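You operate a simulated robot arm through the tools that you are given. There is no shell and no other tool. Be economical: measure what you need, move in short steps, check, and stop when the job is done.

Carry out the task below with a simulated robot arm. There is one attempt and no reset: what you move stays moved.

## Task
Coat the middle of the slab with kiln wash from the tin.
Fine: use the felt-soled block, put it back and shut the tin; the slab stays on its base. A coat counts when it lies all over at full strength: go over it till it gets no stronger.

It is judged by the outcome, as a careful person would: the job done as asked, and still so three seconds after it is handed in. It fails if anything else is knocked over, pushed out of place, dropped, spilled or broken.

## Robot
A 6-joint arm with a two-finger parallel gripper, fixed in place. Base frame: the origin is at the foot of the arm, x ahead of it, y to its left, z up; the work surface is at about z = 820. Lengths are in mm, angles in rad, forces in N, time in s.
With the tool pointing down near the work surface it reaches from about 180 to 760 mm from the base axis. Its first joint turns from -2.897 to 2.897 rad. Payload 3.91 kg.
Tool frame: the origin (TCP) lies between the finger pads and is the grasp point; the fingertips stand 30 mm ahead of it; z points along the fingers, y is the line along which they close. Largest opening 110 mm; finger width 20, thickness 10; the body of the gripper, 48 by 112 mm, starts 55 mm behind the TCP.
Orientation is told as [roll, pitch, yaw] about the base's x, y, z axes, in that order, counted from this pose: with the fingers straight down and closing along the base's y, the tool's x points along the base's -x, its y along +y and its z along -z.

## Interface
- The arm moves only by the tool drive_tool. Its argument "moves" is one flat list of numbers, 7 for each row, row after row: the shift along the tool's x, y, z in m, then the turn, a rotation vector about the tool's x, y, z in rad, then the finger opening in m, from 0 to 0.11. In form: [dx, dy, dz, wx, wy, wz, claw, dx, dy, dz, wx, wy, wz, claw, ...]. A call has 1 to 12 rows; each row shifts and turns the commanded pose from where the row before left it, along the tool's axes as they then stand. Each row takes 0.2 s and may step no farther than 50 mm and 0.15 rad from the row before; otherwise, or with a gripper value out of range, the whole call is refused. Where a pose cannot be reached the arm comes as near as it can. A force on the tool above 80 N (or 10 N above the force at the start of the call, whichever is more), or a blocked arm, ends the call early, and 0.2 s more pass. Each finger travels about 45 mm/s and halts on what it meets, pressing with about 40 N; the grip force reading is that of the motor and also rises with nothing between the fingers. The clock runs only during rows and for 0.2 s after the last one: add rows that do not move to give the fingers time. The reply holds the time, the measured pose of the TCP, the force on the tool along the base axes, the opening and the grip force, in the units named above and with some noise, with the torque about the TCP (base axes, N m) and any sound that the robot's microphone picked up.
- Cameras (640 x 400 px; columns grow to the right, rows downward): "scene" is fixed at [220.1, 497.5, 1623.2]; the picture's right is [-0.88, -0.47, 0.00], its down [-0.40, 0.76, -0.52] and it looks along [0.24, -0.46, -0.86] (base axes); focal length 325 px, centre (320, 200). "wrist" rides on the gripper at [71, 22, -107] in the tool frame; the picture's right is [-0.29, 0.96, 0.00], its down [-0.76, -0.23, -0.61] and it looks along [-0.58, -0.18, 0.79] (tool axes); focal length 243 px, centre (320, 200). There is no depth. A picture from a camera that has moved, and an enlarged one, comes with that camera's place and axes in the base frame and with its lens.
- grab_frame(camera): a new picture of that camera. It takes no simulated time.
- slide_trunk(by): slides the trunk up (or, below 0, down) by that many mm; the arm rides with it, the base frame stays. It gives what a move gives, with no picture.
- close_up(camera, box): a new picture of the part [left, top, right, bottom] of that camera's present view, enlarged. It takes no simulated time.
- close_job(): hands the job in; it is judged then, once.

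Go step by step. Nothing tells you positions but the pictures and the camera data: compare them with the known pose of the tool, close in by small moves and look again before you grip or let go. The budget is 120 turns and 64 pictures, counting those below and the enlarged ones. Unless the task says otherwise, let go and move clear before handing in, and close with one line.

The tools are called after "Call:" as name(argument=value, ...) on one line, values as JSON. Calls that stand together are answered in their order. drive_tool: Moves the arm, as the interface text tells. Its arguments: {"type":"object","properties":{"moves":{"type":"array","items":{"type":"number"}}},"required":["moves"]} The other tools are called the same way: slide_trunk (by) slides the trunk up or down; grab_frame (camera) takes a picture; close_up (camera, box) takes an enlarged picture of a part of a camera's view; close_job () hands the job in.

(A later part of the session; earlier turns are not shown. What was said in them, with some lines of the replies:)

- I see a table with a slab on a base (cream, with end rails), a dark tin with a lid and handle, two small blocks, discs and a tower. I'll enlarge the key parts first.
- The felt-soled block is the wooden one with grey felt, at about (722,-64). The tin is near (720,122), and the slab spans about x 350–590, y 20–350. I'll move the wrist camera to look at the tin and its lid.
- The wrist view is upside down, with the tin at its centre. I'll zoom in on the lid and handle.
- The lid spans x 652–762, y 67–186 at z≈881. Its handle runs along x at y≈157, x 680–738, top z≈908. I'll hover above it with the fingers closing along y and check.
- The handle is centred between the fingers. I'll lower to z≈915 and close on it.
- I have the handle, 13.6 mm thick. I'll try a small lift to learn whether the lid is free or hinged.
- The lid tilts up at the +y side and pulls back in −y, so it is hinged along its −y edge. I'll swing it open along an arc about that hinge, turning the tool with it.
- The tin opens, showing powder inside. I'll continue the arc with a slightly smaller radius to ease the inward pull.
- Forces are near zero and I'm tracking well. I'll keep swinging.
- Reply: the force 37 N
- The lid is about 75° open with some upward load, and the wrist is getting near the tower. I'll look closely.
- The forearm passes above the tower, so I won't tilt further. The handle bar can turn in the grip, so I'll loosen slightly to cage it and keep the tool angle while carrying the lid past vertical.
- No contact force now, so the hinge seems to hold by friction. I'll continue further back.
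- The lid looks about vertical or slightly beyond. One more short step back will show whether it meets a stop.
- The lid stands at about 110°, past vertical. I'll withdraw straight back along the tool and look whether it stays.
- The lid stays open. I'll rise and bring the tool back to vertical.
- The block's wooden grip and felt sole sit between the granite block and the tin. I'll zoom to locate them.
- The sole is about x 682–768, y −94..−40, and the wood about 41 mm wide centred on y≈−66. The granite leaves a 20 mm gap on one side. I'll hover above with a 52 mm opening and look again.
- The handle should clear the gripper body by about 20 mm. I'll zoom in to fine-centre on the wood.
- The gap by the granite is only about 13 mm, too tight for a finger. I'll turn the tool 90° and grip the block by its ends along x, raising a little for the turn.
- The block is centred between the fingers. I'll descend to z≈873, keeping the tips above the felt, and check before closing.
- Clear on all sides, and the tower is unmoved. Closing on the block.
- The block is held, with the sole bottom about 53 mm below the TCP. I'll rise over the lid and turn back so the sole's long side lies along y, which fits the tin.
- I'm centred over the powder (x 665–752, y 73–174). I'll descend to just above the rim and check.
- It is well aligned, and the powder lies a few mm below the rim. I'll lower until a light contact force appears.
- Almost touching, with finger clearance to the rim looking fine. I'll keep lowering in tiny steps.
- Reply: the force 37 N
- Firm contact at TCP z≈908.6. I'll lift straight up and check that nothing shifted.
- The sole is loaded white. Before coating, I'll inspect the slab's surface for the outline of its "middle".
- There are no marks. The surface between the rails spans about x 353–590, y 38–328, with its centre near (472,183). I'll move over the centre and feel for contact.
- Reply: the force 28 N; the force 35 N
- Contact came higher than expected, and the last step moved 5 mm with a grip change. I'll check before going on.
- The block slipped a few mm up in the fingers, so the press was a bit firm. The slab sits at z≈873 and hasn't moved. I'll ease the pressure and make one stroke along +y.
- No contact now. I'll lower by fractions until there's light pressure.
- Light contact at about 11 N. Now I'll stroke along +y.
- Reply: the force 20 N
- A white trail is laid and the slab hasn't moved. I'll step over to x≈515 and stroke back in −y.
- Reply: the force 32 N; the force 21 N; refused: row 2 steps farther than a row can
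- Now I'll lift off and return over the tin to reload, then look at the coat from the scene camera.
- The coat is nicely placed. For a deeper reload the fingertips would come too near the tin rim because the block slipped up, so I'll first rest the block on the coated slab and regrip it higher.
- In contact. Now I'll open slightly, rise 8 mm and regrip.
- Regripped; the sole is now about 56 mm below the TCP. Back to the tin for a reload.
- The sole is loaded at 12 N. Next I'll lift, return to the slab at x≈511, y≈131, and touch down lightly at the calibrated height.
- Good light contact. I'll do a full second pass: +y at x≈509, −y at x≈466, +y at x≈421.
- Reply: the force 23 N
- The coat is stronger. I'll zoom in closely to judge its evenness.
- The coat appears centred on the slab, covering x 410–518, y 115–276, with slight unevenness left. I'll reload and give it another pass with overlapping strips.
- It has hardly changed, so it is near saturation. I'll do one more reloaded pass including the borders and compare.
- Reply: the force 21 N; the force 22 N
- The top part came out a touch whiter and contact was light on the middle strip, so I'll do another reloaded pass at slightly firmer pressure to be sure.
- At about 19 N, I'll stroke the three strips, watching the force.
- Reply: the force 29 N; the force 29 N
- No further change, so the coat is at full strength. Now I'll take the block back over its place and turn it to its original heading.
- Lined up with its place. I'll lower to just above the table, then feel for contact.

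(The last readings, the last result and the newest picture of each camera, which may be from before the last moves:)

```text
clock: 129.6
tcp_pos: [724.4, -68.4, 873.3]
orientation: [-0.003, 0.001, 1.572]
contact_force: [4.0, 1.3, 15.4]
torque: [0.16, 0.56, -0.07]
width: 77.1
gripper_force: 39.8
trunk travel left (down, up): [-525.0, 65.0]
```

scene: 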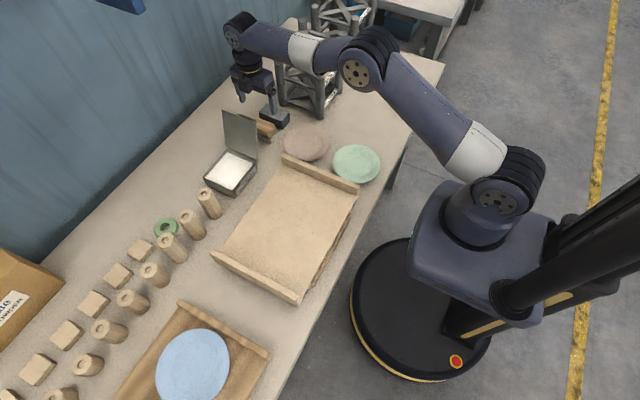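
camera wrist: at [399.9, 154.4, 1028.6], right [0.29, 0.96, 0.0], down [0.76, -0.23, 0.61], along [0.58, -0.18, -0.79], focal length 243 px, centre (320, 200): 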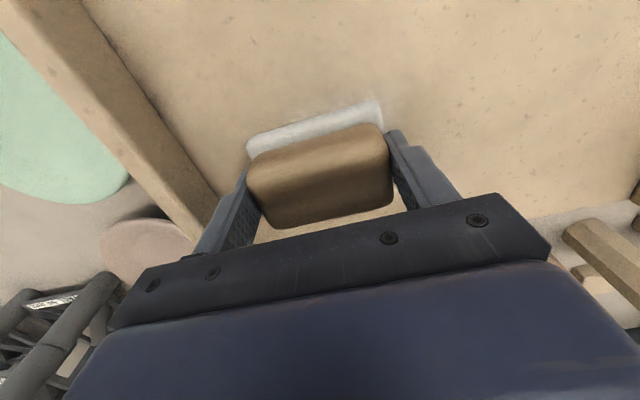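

The block is on the table. I'll release and rise straight up.

Call:
drive_tool(moves=[0, 0, -0.001, 0, 0, 0, 0.05, 0, 0, 0, 0, 0, 0, 0.085, 0, 0, 0, 0, 0, 0, 0.1, 0, 0, 0, 0, 0, 0, 0.1, 0, 0, -0.02, 0, 0, 0, 0.1, 0, 0, -0.04, 0, 0, 0, 0.1, 0, 0, -0.04, 0, 0, 0, 0.1, 0, 0, -0.04, 0, 0, 0, 0.1, 0, 0, -0.04, 0, 0, 0, 0.1, 0, 0, 0, 0, 0, 0, 0.1])

Call:
close_up(camera="scene", box=[200, 70, 320, 190])

```text
clock: 131.8
tcp_pos: [724.1, -68.0, 1051.0]
orientation: [0.0, 0.0, 1.571]
contact_force: [-0.2, 0.8, 0.1]
torque: [0.0, 0.03, -0.05]
width: 99.9
gripper_force: 0.0
trunk travel left (down, up): [-525.0, 65.0]
```

```text
3.33 times, centred on (260, 130) of scene
camera zoom: at [220.1, 497.5, 1623.2], right [-0.88, -0.47, 0.0], down [-0.4, 0.76, -0.52], along [0.24, -0.46, -0.86], focal length 1082 px, centre (520, 433)
```

zoom: 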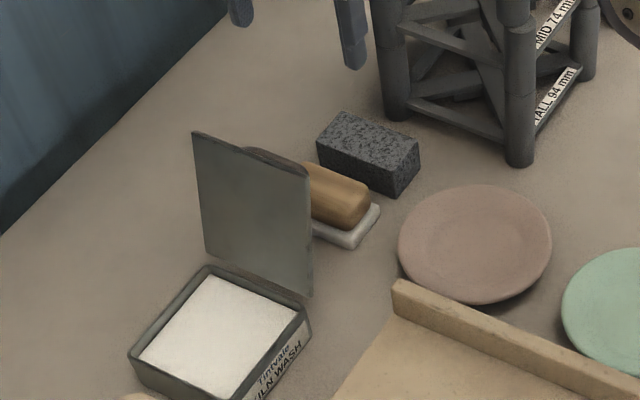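

The block is back and the lid is still open. To shut it gently, I'll return to yaw 0, then to the tilted pose used before, and cage the handle.

Call:
drive_tool(moves=[0, 0, 0, 0, 0, 0.1496, 0.06, 0, 0, 0, 0, 0, 0.1496, 0.03, 0, 0, 0, 0, 0, 0.1496, 0.022, 0, 0, 0, 0, 0, 0.1496, 0.022, 0, 0, 0, 0, 0, 0.1496, 0.022, 0, 0, 0, 0, 0, 0.1496, 0.022, 0, 0, 0, 0, 0, 0.1496, 0.022, 0, 0, 0, 0, 0, 0.1496, 0.022, 0, 0, 0, 0, 0, 0.1496, 0.022, 0, 0, 0, 0, 0, 0.1496, 0.022, 0, 0, 0, 0, 0, 0.0748, 0.022, 0.018, 0.034, 0, 0, 0, 0, 0.022])

Call:
drive_tool(moves=[0, 0, 0, -0.1375, 0, 0, 0.022, 0, 0, 0, -0.1375, 0, 0, 0.022, 0, 0, 0, -0.1375, 0, 0, 0.022, 0, 0, 0, -0.1375, 0, 0, 0.022, 0, 0, 0, -0.1375, 0, 0, 0.022, 0, 0, 0, -0.1375, 0, 0, 0.022, 0, 0, 0, -0.1375, 0, 0, 0.022, 0, 0, 0, -0.1375, 0, 0, 0.022, 0, -0.0312, 0.0159, 0, 0, 0, 0.022, 0, -0.0312, 0.0159, 0, 0, 0, 0.022, 0, 0, 0, 0, 0, 0, 0.022])

Call:
grab_frame(camera="wrist")

Call:
close_up(camera="scene", box=[200, 60, 320, 190])

```text
clock: 134.4
tcp_pos: [707.0, -33.7, 1052.1]
orientation: [0.0, 0.0, 0.0]
contact_force: [0.5, 0.2, -0.9]
torque: [0.02, 0.01, 0.01]
width: 22.2
gripper_force: 0.0
trunk travel left (down, up): [-525.0, 65.0]
```

```text
clock: 136.8
tcp_pos: [705.4, -33.2, 982.0]
orientation: [1.102, 0.001, -0.001]
contact_force: [-0.8, 0.9, -0.2]
torque: [0.02, 0.01, 0.0]
width: 22.0
gripper_force: 0.0
trunk travel left (down, up): [-525.0, 65.0]
```

```text
9 pictures are left
camera wrist: at [634.7, -120.3, 1050.3], right [0.29, 0.43, 0.85], down [0.76, -0.65, 0.07], along [0.58, 0.63, -0.52], focal length 243 px, centre (320, 200)
```

wrist: 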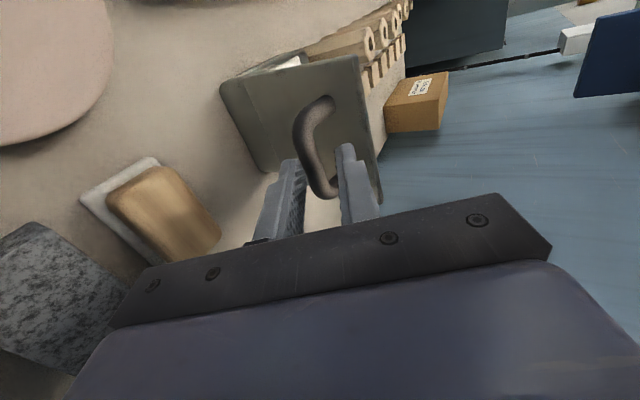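

```text
3.08 times, centred on (260, 125) of scene
camera zoom: at [220.1, 497.5, 1623.2], right [-0.88, -0.47, 0.0], down [-0.4, 0.76, -0.52], along [0.24, -0.46, -0.86], focal length 999 px, centre (505, 431)
```

zoom: 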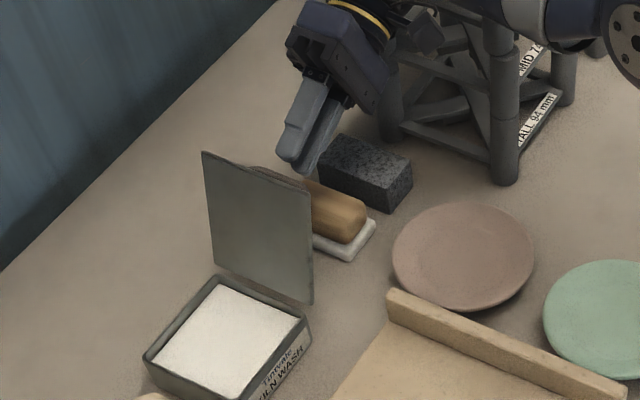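

The handle sits about 10–11 mm toward −y of the tool axis, as the lid has opened to about 115°. I'll shift, open a bit more and look again.

Call:
drive_tool(moves=[0, -0.0105, 0, 0, 0, 0, 0.03, 0, 0, 0.01, 0, 0, 0, 0.03, 0, 0, 0, 0, 0, 0, 0.03])

Call:
close_up(camera="wrist", box=[200, 50, 440, 240])

```text
clock: 137.6
tcp_pos: [706.5, -29.3, 967.6]
orientation: [1.101, 0.001, 0.0]
contact_force: [-0.4, 0.2, -0.1]
torque: [-0.01, 0.0, -0.03]
width: 29.9
gripper_force: 0.1
trunk travel left (down, up): [-525.0, 65.0]
```

```text
2.11 times, centred on (320, 145) of wrist
camera zoom: at [635.5, -116.4, 1036.2], right [0.29, 0.43, 0.85], down [0.76, -0.65, 0.07], along [0.58, 0.63, -0.52], focal length 511 px, centre (320, 316)
```

zoom: 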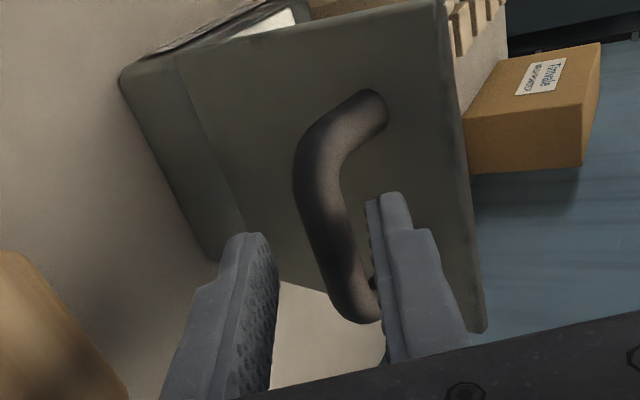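

The bar is now centred. I'll narrow to 20 mm and advance 25 mm to cage it.

Call:
drive_tool(moves=[0, 0.0005, 0, 0, 0, 0, 0.021, 0, 0, 0.01, 0, 0, 0, 0.021, 0, 0, 0.01, 0, 0, 0, 0.021, 0, 0, 0.005, 0, 0, 0, 0.021, 0, 0, 0, 0, 0, 0, 0.021])

Call:
close_up(camera="wrist", box=[200, 50, 440, 240])

```text
clock: 138.8
tcp_pos: [706.8, -7.0, 958.8]
orientation: [1.102, 0.0, 0.0]
contact_force: [-0.1, 0.6, -0.4]
torque: [-0.02, -0.05, 0.0]
width: 20.8
gripper_force: 0.1
trunk travel left (down, up): [-525.0, 65.0]
```

```text
2.11 times, centred on (320, 145) of wrist
camera zoom: at [635.0, -93.3, 1026.1], right [0.29, 0.43, 0.85], down [0.76, -0.65, 0.07], along [0.58, 0.63, -0.52], focal length 511 px, centre (320, 316)
```

zoom: 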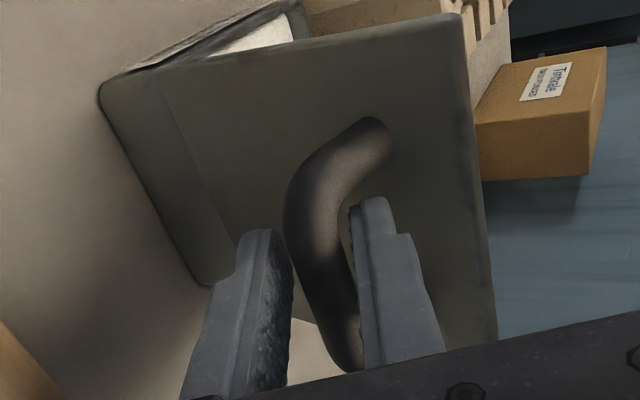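

The handle is caged. I'll swing the lid back along the reverse arc while easing the tool upright; first half.

Call:
drive_tool(moves=[0, 0.0111, 0.0075, 0.05, 0, 0, 0.021, 0, 0.0111, 0.0075, 0.05, 0, 0, 0.021, 0, 0.0145, 0.01, 0.1, 0, 0, 0.021, 0, 0.0137, 0.0108, 0.1, 0, 0, 0.021, 0, 0, 0, 0, 0, 0, 0.021])

Call:
close_up(camera="scene", box=[190, 90, 310, 200])

```text
clock: 140.0
tcp_pos: [706.9, 50.6, 979.9]
orientation: [0.8, -0.001, -0.002]
contact_force: [-0.1, 0.3, 0.1]
torque: [-0.02, 0.0, 0.03]
width: 21.2
gripper_force: 0.4
trunk travel left (down, up): [-525.0, 65.0]
```

```text
3.64 times, centred on (250, 145) of scene
camera zoom: at [220.1, 497.5, 1623.2], right [-0.88, -0.47, 0.0], down [-0.4, 0.76, -0.52], along [0.24, -0.46, -0.86], focal length 1180 px, centre (574, 400)
```

zoom: 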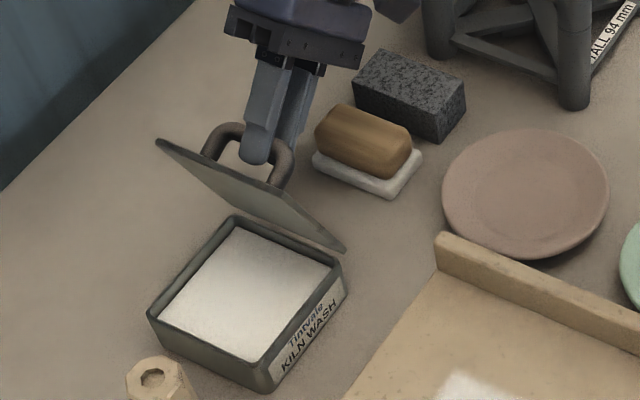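

Working smoothly. I'll continue with the next steps down.

Call:
drive_tool(moves=[0, 0.01305, 0.0117, 0.1, 0, 0, 0.021, 0, 0.0119, 0.0125, 0.1, 0, 0, 0.021, 0, 0.0111, 0.0133, 0.1, 0, 0, 0.021, 0, 0.01, 0.0139, 0.1, 0, 0, 0.021, 0, 0, 0, 0, 0, 0, 0.021])

Call:
drive_tool(moves=[0, 0.009, 0.0146, 0.1, 0, 0, 0.021, 0, 0.0078, 0.015, 0.1, 0, 0, 0.021, 0, 0.0069, 0.0154, 0.1, 0, 0, 0.021, 0, 0, 0, 0, 0, 0, 0.021])

Call:
close_up(camera="scene", box=[190, 90, 310, 200])

```text
clock: 141.2
tcp_pos: [707.0, 120.8, 967.7]
orientation: [0.401, -0.001, -0.001]
contact_force: [-1.1, 1.6, 1.5]
torque: [0.06, -0.01, 0.03]
width: 22.4
gripper_force: 1.2
trunk travel left (down, up): [-525.0, 65.0]
```

```text
clock: 142.2
tcp_pos: [706.1, 154.2, 932.1]
orientation: [0.098, -0.001, 0.001]
contact_force: [0.1, 0.5, 0.0]
torque: [0.0, 0.0, 0.01]
width: 20.9
gripper_force: 0.0
trunk travel left (down, up): [-525.0, 65.0]
```

```text
3.64 times, centred on (250, 145) of scene
camera zoom: at [220.1, 497.5, 1623.2], right [-0.88, -0.47, 0.0], down [-0.4, 0.76, -0.52], along [0.24, -0.46, -0.86], focal length 1180 px, centre (574, 400)
```

zoom: 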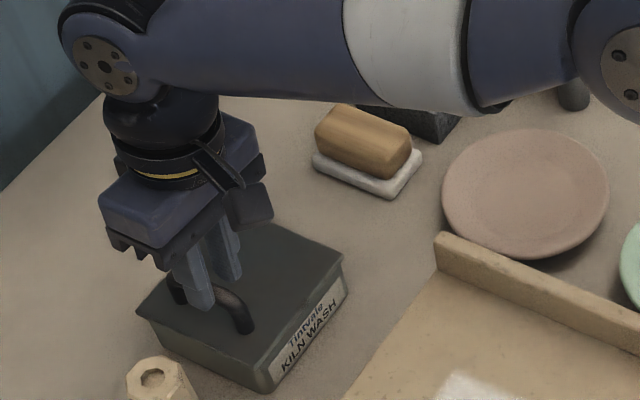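

The lid looks shut. I'll straighten the tool, rise off, close the fingers, and press lightly on the handle to be sure.

Call:
drive_tool(moves=[0, 0.004, 0.008, 0.1, 0, 0, 0.021, 0, 0, 0, 0, 0, 0, 0.024, 0, 0, -0.03, 0, 0, 0, 0.024, 0, 0, -0.02, 0, 0, 0, 0, 0, 0, 0, 0, 0, 0, 0, 0, 0, 0, 0, 0, 0, 0])

Call:
close_up(camera="wrist", box=[160, 0, 480, 230])

```text
clock: 143.6
tcp_pos: [708.0, 158.2, 975.6]
orientation: [0.001, 0.0, -0.001]
contact_force: [-0.7, 0.2, 0.3]
torque: [0.02, -0.01, 0.01]
width: 0.0
gripper_force: 37.3
trunk travel left (down, up): [-525.0, 65.0]
```

```text
1.74 times, centred on (320, 115) of wrist
camera zoom: at [635.0, 179.0, 1083.2], right [0.29, 0.96, 0.0], down [0.76, -0.23, 0.61], along [0.58, -0.18, -0.79], focal length 422 px, centre (320, 348)
```

zoom: 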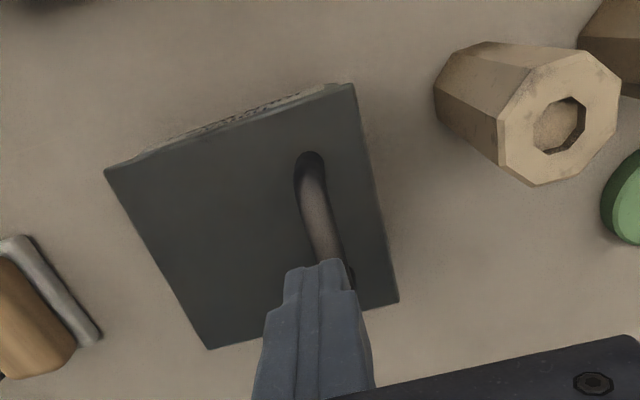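

Call:
drive_tool(moves=[0, 0, 0.02, 0, 0, 0, 0, 0, 0, 0.013, 0, 0, 0, 0, 0, 0, 0.003, 0, 0, 0, 0, 0, 0, 0.002, 0, 0, 0, 0, 0, 0, 0, 0, 0, 0, 0])

Call:
drive_tool(moves=[0, 0, 0.0015, 0, 0, 0, 0, 0, 0, 0, 0, 0, 0, 0])

```text
clock: 144.8
tcp_pos: [705.6, 157.6, 941.5]
orientation: [0.002, -0.007, 0.0]
contact_force: [1.2, -1.0, 26.9]
torque: [0.0, 0.22, 0.04]
width: 0.0
gripper_force: 37.2
trunk travel left (down, up): [-525.0, 65.0]
```

```text
clock: 145.4
tcp_pos: [706.5, 158.9, 940.6]
orientation: [0.004, -0.009, 0.0]
contact_force: [2.1, -1.6, 36.1]
torque: [0.05, 0.25, -0.16]
width: 0.1
gripper_force: 37.6
trunk travel left (down, up): [-525.0, 65.0]
```

The handle is firm at its closed height. I'll rise clear and make a final check.

Call:
drive_tool(moves=[0, 0, -0.02, 0, 0, 0, 0, 0, 0, -0.045, 0, 0, 0, 0.02, 0, 0, -0.045, 0, 0, 0, 0.05, 0, 0, -0.045, 0, 0, 0, 0.05, 0.04, -0.025, -0.01, 0, 0, 0, 0.05, 0.04, -0.025, -0.01, 0, 0, 0, 0.05, 0.04, -0.025, 0, 0, 0, 0, 0.05, 0.04, -0.025, 0, 0, 0, 0, 0.05, 0.04, -0.025, 0, 0, 0, 0, 0.05, 0.04, -0.025, 0, 0, 0, 0, 0.05, 0.04, -0.025, 0, 0, 0, 0, 0.05, 0, 0, 0, 0, 0, 0, 0.05])

Call:
grab_frame(camera="scene")

Call:
close_up(camera="scene", box=[190, 90, 330, 210])

```text
clock: 148.0
tcp_pos: [426.7, -16.6, 1110.4]
orientation: [0.002, 0.0, 0.002]
contact_force: [-0.8, -0.5, -0.6]
torque: [0.02, -0.02, -0.01]
width: 49.8
gripper_force: 0.1
trunk travel left (down, up): [-525.0, 65.0]
```

```text
2 pictures are left
```

scene: 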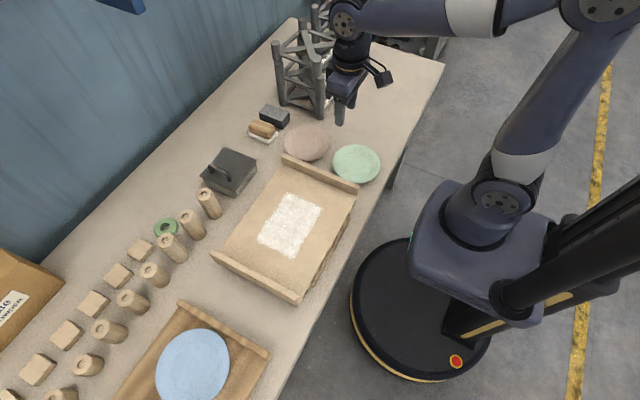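

```text
3.33 times, centred on (260, 150) of scene
camera zoom: at [220.1, 497.5, 1623.2], right [-0.88, -0.47, 0.0], down [-0.4, 0.76, -0.52], along [0.24, -0.46, -0.86], focal length 1082 px, centre (520, 367)
```

zoom: 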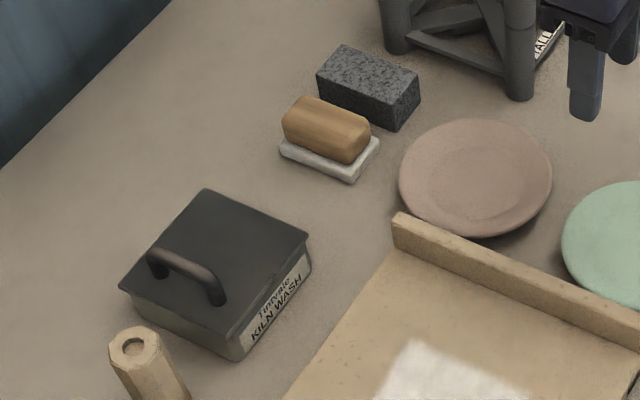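

Everything looks in order: the slab is coated and on its base, the block is back in its place, the tin is shut and nothing else has moved. I'm handing in.

Call:
close_job()

```text
The job is handed in.
```

I coated the middle of the slab with kiln wash until another pass made it no stronger; the slab is still on its base, the felt-soled block is back in its place and the tin is shut.
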